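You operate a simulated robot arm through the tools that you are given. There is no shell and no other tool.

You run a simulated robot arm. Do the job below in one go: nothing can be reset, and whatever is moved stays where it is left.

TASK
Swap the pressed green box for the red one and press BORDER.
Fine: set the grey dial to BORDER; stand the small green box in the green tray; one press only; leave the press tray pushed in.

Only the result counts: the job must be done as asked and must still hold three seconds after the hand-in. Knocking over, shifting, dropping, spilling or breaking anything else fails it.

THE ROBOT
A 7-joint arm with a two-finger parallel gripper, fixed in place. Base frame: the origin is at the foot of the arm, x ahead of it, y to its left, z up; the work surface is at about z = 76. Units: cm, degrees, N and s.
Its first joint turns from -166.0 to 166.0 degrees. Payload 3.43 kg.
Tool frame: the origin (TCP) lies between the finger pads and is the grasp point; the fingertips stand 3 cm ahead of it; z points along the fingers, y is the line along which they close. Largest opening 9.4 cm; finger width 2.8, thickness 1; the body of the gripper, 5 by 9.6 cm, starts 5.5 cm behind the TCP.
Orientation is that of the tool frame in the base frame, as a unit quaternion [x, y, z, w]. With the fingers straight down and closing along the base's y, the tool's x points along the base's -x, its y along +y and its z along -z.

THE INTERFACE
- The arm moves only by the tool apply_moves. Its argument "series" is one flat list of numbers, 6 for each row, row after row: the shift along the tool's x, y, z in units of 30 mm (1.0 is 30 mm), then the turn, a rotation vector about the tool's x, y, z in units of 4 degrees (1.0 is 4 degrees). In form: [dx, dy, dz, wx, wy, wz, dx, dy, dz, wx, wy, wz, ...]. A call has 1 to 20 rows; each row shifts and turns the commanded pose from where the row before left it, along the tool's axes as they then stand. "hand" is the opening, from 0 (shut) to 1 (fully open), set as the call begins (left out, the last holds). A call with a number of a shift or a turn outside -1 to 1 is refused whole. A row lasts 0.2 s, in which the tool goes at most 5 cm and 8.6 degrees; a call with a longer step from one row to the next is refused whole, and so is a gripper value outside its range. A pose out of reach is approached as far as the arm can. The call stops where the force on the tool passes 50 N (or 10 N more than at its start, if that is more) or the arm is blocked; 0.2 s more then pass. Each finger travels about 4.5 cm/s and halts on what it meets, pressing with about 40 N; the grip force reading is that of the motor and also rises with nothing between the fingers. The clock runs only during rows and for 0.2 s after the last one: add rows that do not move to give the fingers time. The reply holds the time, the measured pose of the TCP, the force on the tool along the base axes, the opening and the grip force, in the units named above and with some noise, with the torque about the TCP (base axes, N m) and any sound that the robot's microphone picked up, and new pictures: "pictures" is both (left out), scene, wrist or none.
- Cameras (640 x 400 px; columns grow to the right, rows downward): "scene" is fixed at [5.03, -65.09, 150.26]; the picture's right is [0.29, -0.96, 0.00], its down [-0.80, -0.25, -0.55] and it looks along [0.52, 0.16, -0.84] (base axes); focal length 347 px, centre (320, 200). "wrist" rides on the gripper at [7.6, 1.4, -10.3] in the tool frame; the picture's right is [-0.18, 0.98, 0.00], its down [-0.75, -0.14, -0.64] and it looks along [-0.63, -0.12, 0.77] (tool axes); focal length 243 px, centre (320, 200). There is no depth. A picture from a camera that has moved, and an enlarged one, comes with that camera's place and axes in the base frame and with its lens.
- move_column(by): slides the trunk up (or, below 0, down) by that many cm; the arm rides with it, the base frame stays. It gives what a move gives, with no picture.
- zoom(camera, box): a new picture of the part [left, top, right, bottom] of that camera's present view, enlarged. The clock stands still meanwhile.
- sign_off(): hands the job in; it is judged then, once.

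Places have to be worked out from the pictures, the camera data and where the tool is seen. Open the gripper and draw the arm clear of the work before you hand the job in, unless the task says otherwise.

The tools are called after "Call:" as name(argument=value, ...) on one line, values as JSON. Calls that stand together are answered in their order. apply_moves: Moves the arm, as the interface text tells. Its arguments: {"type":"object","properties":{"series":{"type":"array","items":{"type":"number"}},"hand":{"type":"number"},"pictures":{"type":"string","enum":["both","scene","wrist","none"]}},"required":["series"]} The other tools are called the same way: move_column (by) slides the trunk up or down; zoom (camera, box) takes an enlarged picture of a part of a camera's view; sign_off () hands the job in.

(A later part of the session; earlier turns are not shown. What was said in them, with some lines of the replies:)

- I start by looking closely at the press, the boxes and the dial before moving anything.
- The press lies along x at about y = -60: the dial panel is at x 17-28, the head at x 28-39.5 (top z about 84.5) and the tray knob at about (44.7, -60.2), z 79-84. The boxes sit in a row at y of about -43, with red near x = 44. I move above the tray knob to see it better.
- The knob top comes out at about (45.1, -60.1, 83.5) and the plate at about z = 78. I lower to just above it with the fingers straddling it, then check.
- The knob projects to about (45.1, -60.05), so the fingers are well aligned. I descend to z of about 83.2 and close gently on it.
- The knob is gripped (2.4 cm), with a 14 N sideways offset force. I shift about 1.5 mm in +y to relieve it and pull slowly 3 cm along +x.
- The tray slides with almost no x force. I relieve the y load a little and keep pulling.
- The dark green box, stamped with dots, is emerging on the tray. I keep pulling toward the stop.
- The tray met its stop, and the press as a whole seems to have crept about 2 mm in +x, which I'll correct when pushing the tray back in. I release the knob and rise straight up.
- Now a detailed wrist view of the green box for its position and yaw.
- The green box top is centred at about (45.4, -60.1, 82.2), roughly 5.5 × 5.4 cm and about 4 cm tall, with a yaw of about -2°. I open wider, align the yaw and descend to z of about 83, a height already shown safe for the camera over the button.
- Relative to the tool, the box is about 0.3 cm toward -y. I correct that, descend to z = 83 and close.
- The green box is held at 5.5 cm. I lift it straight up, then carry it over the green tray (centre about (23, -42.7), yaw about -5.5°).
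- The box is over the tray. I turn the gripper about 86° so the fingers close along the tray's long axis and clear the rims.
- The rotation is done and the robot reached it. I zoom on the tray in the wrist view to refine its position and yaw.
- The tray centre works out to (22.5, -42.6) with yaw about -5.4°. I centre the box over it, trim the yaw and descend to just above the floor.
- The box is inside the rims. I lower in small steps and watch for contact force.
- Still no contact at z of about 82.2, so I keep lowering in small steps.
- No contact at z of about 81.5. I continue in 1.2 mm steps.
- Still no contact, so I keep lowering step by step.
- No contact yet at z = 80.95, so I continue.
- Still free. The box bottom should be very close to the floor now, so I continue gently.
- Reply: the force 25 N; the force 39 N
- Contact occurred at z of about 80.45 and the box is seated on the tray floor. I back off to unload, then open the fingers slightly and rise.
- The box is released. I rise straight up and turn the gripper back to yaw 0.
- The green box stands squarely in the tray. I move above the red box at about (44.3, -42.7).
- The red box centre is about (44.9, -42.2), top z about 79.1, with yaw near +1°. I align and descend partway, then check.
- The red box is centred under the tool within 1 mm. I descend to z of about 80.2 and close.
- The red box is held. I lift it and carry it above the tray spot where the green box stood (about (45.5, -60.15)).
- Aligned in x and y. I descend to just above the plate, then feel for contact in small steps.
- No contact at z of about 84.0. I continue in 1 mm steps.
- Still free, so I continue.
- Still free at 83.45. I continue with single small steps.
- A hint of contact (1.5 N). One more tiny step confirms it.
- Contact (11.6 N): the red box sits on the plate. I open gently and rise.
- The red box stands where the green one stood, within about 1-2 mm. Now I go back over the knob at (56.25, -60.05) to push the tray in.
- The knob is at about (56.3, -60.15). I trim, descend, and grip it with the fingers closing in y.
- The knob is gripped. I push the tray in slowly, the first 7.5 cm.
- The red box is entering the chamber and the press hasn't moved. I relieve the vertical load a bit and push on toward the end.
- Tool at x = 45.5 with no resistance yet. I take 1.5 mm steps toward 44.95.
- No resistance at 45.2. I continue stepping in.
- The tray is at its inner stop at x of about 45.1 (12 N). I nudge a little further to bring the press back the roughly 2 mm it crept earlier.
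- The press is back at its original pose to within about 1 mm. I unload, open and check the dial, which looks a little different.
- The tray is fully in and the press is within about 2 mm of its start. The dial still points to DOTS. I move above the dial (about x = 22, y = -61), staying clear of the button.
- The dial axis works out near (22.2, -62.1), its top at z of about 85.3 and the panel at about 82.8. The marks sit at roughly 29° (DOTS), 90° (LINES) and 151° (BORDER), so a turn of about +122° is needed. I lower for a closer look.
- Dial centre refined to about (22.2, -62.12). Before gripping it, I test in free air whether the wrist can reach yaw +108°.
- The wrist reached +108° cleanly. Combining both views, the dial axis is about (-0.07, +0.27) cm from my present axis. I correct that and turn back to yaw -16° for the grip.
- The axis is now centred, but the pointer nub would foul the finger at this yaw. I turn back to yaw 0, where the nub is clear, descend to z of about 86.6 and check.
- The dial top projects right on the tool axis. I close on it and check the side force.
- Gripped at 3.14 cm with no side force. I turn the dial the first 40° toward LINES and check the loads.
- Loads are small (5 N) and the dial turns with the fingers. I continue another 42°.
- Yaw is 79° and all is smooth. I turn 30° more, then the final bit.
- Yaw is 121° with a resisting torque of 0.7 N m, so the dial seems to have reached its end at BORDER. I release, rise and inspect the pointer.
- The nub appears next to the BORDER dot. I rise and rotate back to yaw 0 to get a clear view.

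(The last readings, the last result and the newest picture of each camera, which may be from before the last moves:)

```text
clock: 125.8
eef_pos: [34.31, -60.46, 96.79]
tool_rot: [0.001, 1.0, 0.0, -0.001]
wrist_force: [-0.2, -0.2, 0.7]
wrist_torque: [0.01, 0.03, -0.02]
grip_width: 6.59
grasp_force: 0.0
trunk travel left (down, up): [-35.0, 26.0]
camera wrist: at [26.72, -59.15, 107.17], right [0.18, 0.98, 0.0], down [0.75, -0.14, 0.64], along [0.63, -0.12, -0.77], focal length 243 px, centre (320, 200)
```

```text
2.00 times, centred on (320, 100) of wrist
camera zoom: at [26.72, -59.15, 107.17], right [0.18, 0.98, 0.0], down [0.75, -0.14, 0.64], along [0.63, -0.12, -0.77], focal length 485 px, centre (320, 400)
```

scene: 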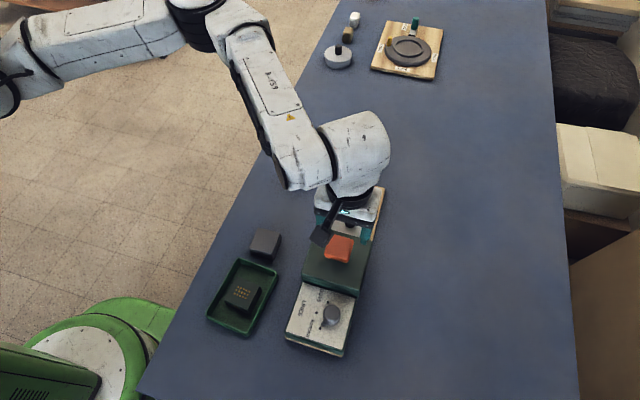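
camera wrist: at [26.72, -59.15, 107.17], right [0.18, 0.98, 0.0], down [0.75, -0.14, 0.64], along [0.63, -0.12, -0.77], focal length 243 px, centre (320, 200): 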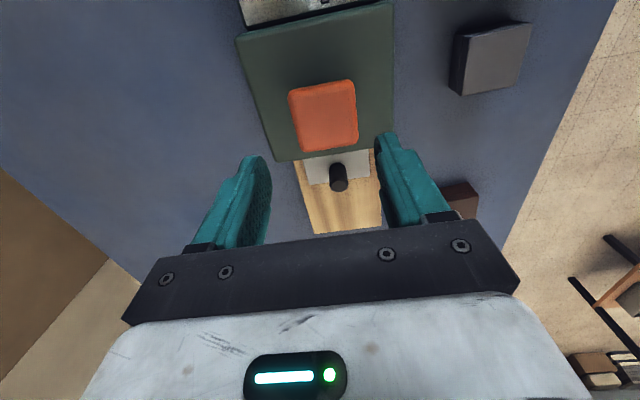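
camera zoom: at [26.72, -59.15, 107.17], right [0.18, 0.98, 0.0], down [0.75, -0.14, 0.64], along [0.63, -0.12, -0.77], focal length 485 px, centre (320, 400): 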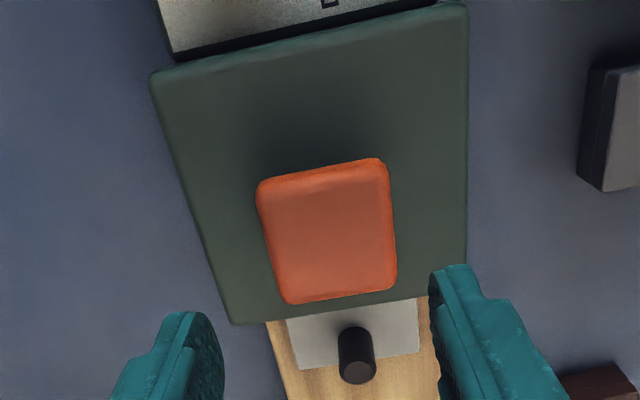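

The pointer nub sits at about 150°, on the BORDER mark (151°), and the tray is still in. Now I line up over the orange button (about (33.8, -60.0)) with closed fingers and approach to just above it.

Call:
apply_moves(series=[0.17, 0.15, 0, 0, 0, 0, 0, 0, 0, 0, 0, 0, 0, 0, 0, 0, 0, 0, 0, 0, 0, 0, 0, 0, 0, 0, 0, 0, 0, 0, 0, 0, 0, 0, 0, 0, 0, 0, 0.4, 0, 0, 0, 0, 0, 0.4, 0, 0, 0, 0, 0, 0, 0, 0, 0], hand=0)

Call:
zoom(camera="scene", box=[300, 180, 400, 280])

Call:
zoom(camera="wrist", box=[200, 40, 440, 240])

```text
clock: 127.8
eef_pos: [33.5, -60.04, 94.36]
tool_rot: [0.0, 1.0, 0.0, 0.0]
wrist_force: [0.3, -0.3, 0.2]
wrist_torque: [-0.02, 0.02, -0.02]
grip_width: 0.01
grasp_force: 33.1
trunk travel left (down, up): [-35.0, 26.0]
camera wrist: at [25.99, -58.73, 104.78], right [0.18, 0.98, 0.0], down [0.75, -0.14, 0.64], along [0.63, -0.12, -0.77], focal length 243 px, centre (320, 200)
```

scene: 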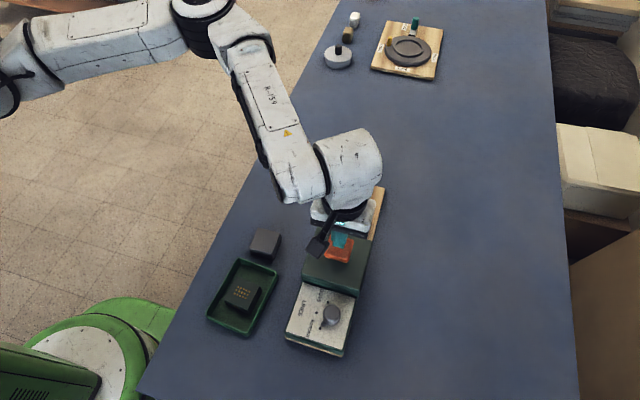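
wrist: 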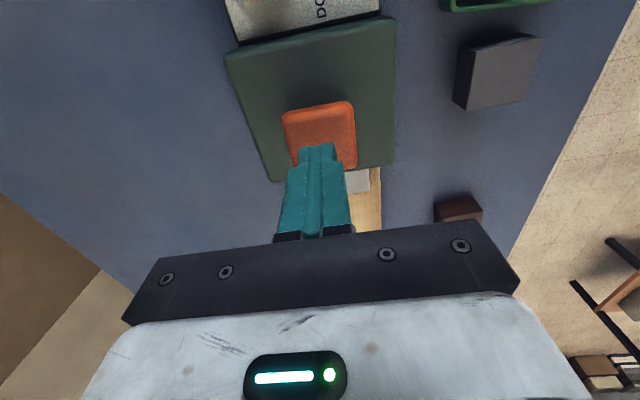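

```text
4.00 times, centred on (350, 230) of scene
camera zoom: at [5.03, -65.09, 150.26], right [0.29, -0.96, 0.0], down [-0.8, -0.25, -0.55], along [0.52, 0.16, -0.84], focal length 1390 px, centre (200, 80)
```

zoom: 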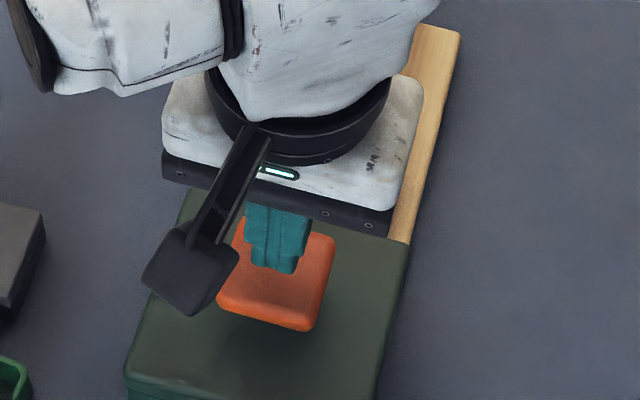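

```text
2.00 times, centred on (320, 140) of wrist
camera zoom: at [25.99, -58.73, 104.78], right [0.18, 0.98, 0.0], down [0.75, -0.14, 0.64], along [0.63, -0.12, -0.77], focal length 485 px, centre (320, 320)
```

zoom: 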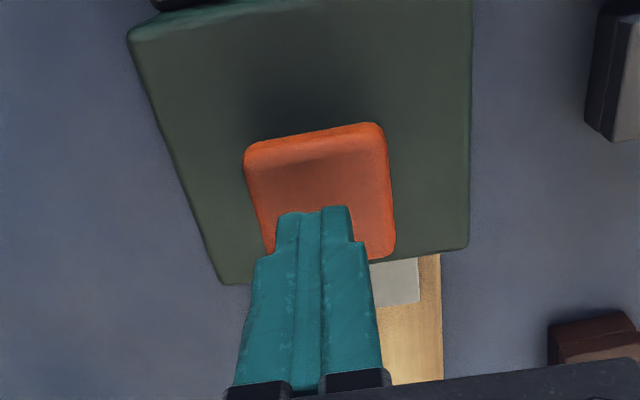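

The closed fingertips line up with the button's centre. I descend in small steps to feel contact.

Call:
apply_moves(series=[0, 0, 0.15, 0, 0, 0, 0, 0, 0.15, 0, 0, 0, 0, 0, 0.1, 0, 0, 0, 0, 0, 0, 0, 0, 0], pictures="none")

Call:
apply_moves(series=[0, 0, 0.1, 0, 0, 0, 0, 0, 0.1, 0, 0, 0, 0, 0, 0, 0, 0, 0], pictures="none")

```text
clock: 128.8
eef_pos: [33.67, -59.93, 93.24]
tool_rot: [0.0, 1.0, 0.0, 0.0]
wrist_force: [0.5, 0.6, -0.3]
wrist_torque: [0.01, 0.01, 0.01]
grip_width: 0.03
grasp_force: 33.2
trunk travel left (down, up): [-35.0, 26.0]
```

```text
clock: 129.6
eef_pos: [33.56, -60.01, 92.69]
tool_rot: [0.001, 1.0, -0.001, 0.0]
wrist_force: [-0.6, -0.2, 0.0]
wrist_torque: [0.01, -0.03, -0.03]
grip_width: 0.0
grasp_force: 32.8
trunk travel left (down, up): [-35.0, 26.0]
```

No contact yet (tips at about 89.7). I continue down.

Call:
apply_moves(series=[0, 0, 0.08, 0, 0, 0, 0, 0, 0.08, 0, 0, 0, 0, 0, 0, 0, 0, 0], pictures="none")

Call:
apply_moves(series=[0, 0, 0.08, 0, 0, 0, 0, 0, 0.08, 0, 0, 0, 0, 0, 0, 0, 0, 0], pictures="none")

```text
clock: 130.4
eef_pos: [33.58, -60.02, 92.14]
tool_rot: [-0.001, 1.0, 0.0, 0.0]
wrist_force: [-0.2, -0.1, -0.3]
wrist_torque: [0.02, 0.0, 0.02]
grip_width: 0.03
grasp_force: 32.8
trunk travel left (down, up): [-35.0, 26.0]
```

```text
clock: 131.2
eef_pos: [33.69, -60.06, 91.69]
tool_rot: [0.0, 1.0, 0.001, 0.0]
wrist_force: [2.6, 2.9, 5.4]
wrist_torque: [0.06, -0.03, -0.03]
grip_width: 0.0
grasp_force: 32.9
trunk travel left (down, up): [-35.0, 26.0]
```

Contact at z of about 91.75 (5 N). I now press down steadily without reversing.

Call:
apply_moves(series=[0, 0, 0.08, 0, 0, 0, 0, 0, 0.08, 0, 0, 0, 0, 0, 0, 0, 0, 0], pictures="none")

Call:
apply_moves(series=[0, 0, 0.08, 0, 0, 0, 0, 0, 0.08, 0, 0, 0, 0, 0, 0, 0, 0, 0], pictures="none")

```text
clock: 132.0
eef_pos: [33.45, -60.09, 91.33]
tool_rot: [0.0, 1.0, 0.0, 0.0]
wrist_force: [4.1, -0.7, 7.5]
wrist_torque: [-0.04, 0.0, -0.02]
grip_width: 0.0
grasp_force: 33.0
trunk travel left (down, up): [-35.0, 26.0]
```

```text
clock: 132.8
eef_pos: [33.44, -60.0, 90.87]
tool_rot: [0.0, 1.0, -0.001, 0.0]
wrist_force: [2.3, 4.3, 16.0]
wrist_torque: [0.14, -0.07, 0.05]
grip_width: 0.02
grasp_force: 33.2
trunk travel left (down, up): [-35.0, 26.0]
heard: click
```

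A click was heard, so the press registered. I release straight up in one motion.

Call:
apply_moves(series=[0, 0, -0.5, 0, 0, 0, 0, 0, -0.8, 0, 0, 0, 0, 0, -0.9, 0, 0, 0, 0, 0, -0.9, 0, 0, 0, 0, 0, -0.9, 0, 0, 0, 0, 0, 0, 0, 0, 0])

Call:
zoom(camera="scene", box=[270, 170, 400, 360])

Call:
zoom(camera="wrist", box=[200, 0, 440, 200])

```text
clock: 134.2
eef_pos: [33.57, -59.94, 102.65]
tool_rot: [0.0, 1.0, 0.0, -0.001]
wrist_force: [0.0, -0.2, -0.8]
wrist_torque: [0.01, 0.03, -0.01]
grip_width: 0.01
grasp_force: 32.8
trunk travel left (down, up): [-35.0, 26.0]
camera wrist: at [26.08, -58.61, 113.05], right [0.18, 0.98, 0.0], down [0.75, -0.14, 0.64], along [0.63, -0.12, -0.77], focal length 243 px, centre (320, 200)
```

scene: 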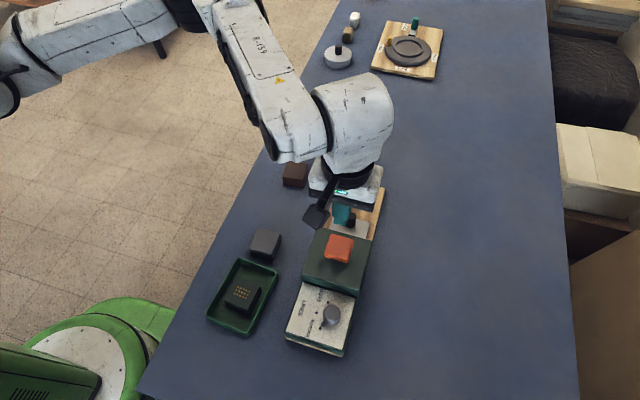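
wrist: 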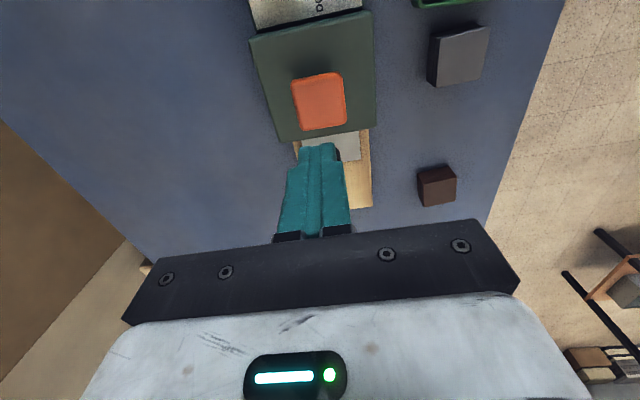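

```text
2.11 times, centred on (335, 265) of scene
camera zoom: at [5.03, -65.09, 150.26], right [0.29, -0.96, 0.0], down [-0.8, -0.25, -0.55], along [0.52, 0.16, -0.84], focal length 731 px, centre (288, 63)
```

zoom: 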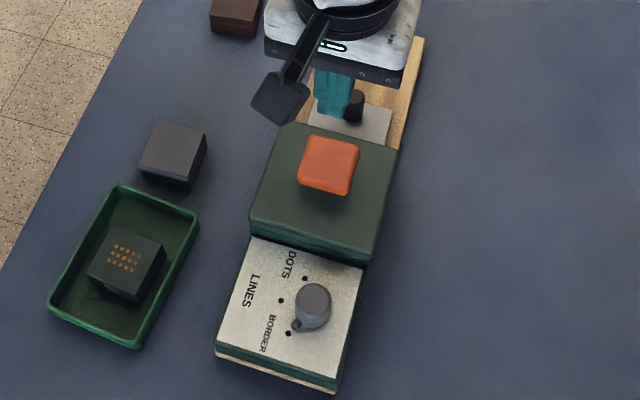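

```text
2.00 times, centred on (320, 100) of wrist
camera zoom: at [26.08, -58.61, 113.05], right [0.18, 0.98, 0.0], down [0.75, -0.14, 0.64], along [0.63, -0.12, -0.77], focal length 485 px, centre (320, 400)
```

zoom: 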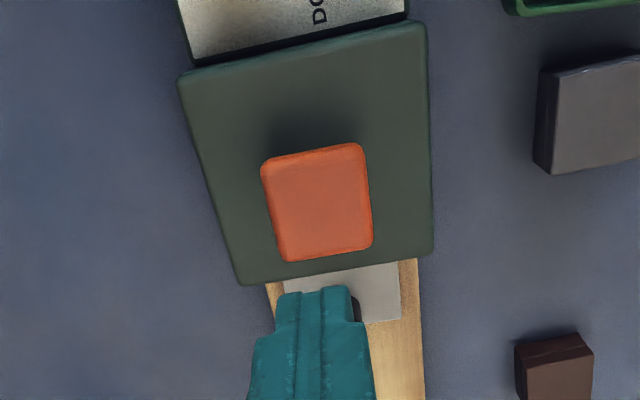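

The button sprang back, the dial points at BORDER, the tray is in and the green box stands in the green tray. I open the gripper and retreat to roughly the starting pose.

Call:
apply_moves(series=[0, 0, -0.9, 0, 0, 0, 0, 0, -0.9, 0, 0, 0, 0, 0, -0.9, 0, 0, 0, -0.3, 0.9, 0, 0, 0, 0, -0.3, 0.9, 0, 0, 0, 0, -0.3, 0.9, 0, 0, 0, 0, -0.3, 0.9, 0, 0, 0, 0, -0.3, 0.9, 0, 0, 0, 0, -0.3, 0.9, 0, 0, 0, 0, -0.3, 0.9, 0, 0, 0, 0, 0, 0.9, 0, 0, 0, 0, 0, 0, 0, 0, 0, 0, 0, 0, 0, 0, 0, 0], hand=1)

Call:
zoom(camera="scene", box=[200, 150, 400, 360])

Call:
zoom(camera="scene", box=[280, 270, 370, 360])

Call:
zoom(camera="scene", box=[300, 170, 400, 270])

```text
clock: 137.0
eef_pos: [39.9, -38.58, 111.0]
tool_rot: [0.0, 1.0, 0.0, 0.0]
wrist_force: [0.0, -0.5, -0.4]
wrist_torque: [0.04, -0.02, 0.04]
grip_width: 9.39
grasp_force: 0.1
trunk travel left (down, up): [-35.0, 26.0]
camera wrist: at [32.41, -37.2, 121.31], right [0.18, 0.98, 0.0], down [0.75, -0.14, 0.64], along [0.63, -0.12, -0.77], focal length 243 px, centre (320, 200)
```

scene: 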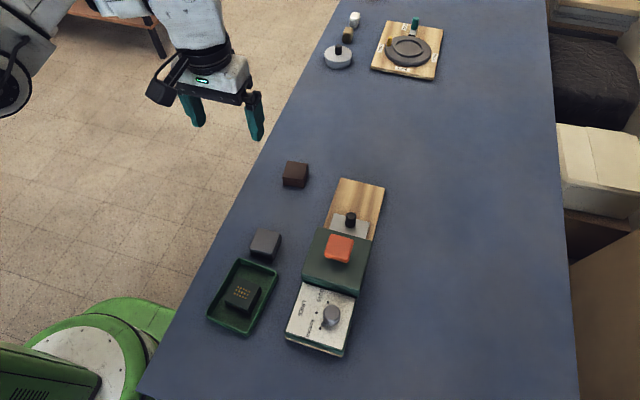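
wrist: 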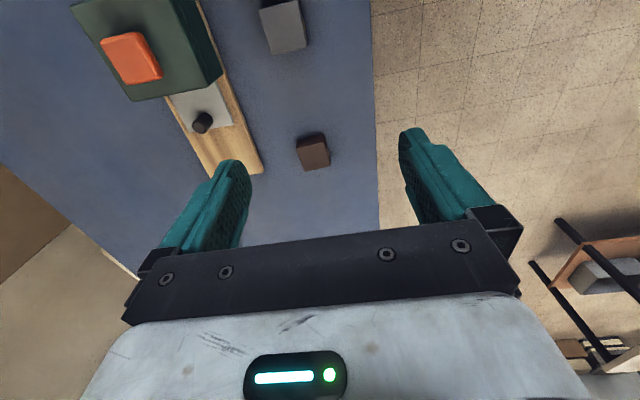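

```text
1.90 times, centred on (300, 255) of scene
camera zoom: at [5.03, -65.09, 150.26], right [0.29, -0.96, 0.0], down [-0.8, -0.25, -0.55], along [0.52, 0.16, -0.84], focal length 662 px, centre (358, 95)
```

zoom: 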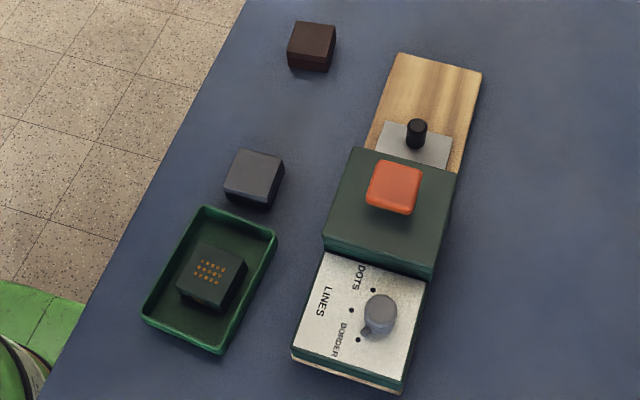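

```text
4.44 times, centred on (325, 315) of scene
camera zoom: at [5.03, -65.09, 150.26], right [0.29, -0.96, 0.0], down [-0.8, -0.25, -0.55], along [0.52, 0.16, -0.84], focal length 1544 px, centre (298, -311)
```

zoom: 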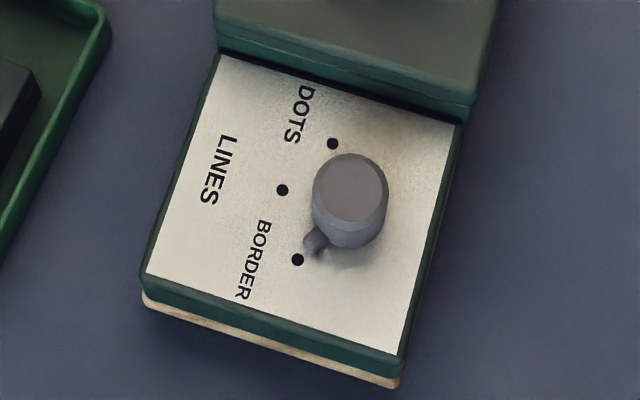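

```text
4.00 times, centred on (350, 220) of scene
camera zoom: at [5.03, -65.09, 150.26], right [0.29, -0.96, 0.0], down [-0.8, -0.25, -0.55], along [0.52, 0.16, -0.84], focal length 1390 px, centre (200, 120)
```

zoom: 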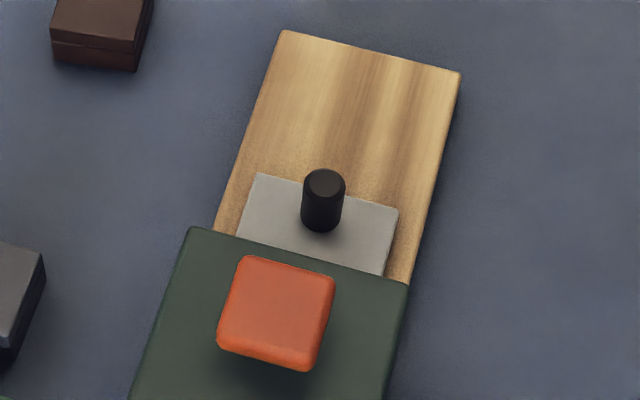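

The final view shows the dial on BORDER, the tray pushed in with the red box inside, and one press made. The green box is standing in the green tray, the other objects are undisturbed, the gripper is open and the arm is clear. I hand the job in.

Call:
sign_off()

```text
The job is handed in.
```

I swapped the boxes, set the dial to BORDER and pressed the button once. The job is handed in, and I don't have the judging result.

- **Boxes:** the green box stands in the green tray, and the red one is inside the press.
- **Dial:** the pointer sits at the BORDER mark, within a few degrees as measured from the pictures.
- **Press:** I heard one click and released straight after. I didn't pull the tray out to look at the stamp, because the tray had to stay in.
- **Tray:** it is pushed in as far as it goes.
- **Press shift:** the whole press crept about 2–3 mm when the tray hit its outer stop. I nudged it back when pushing the tray in, and it ended about 1–2 mm from where it began.
- **Everything else:** nothing else moved. The gripper is open and the arm is clear of the work.
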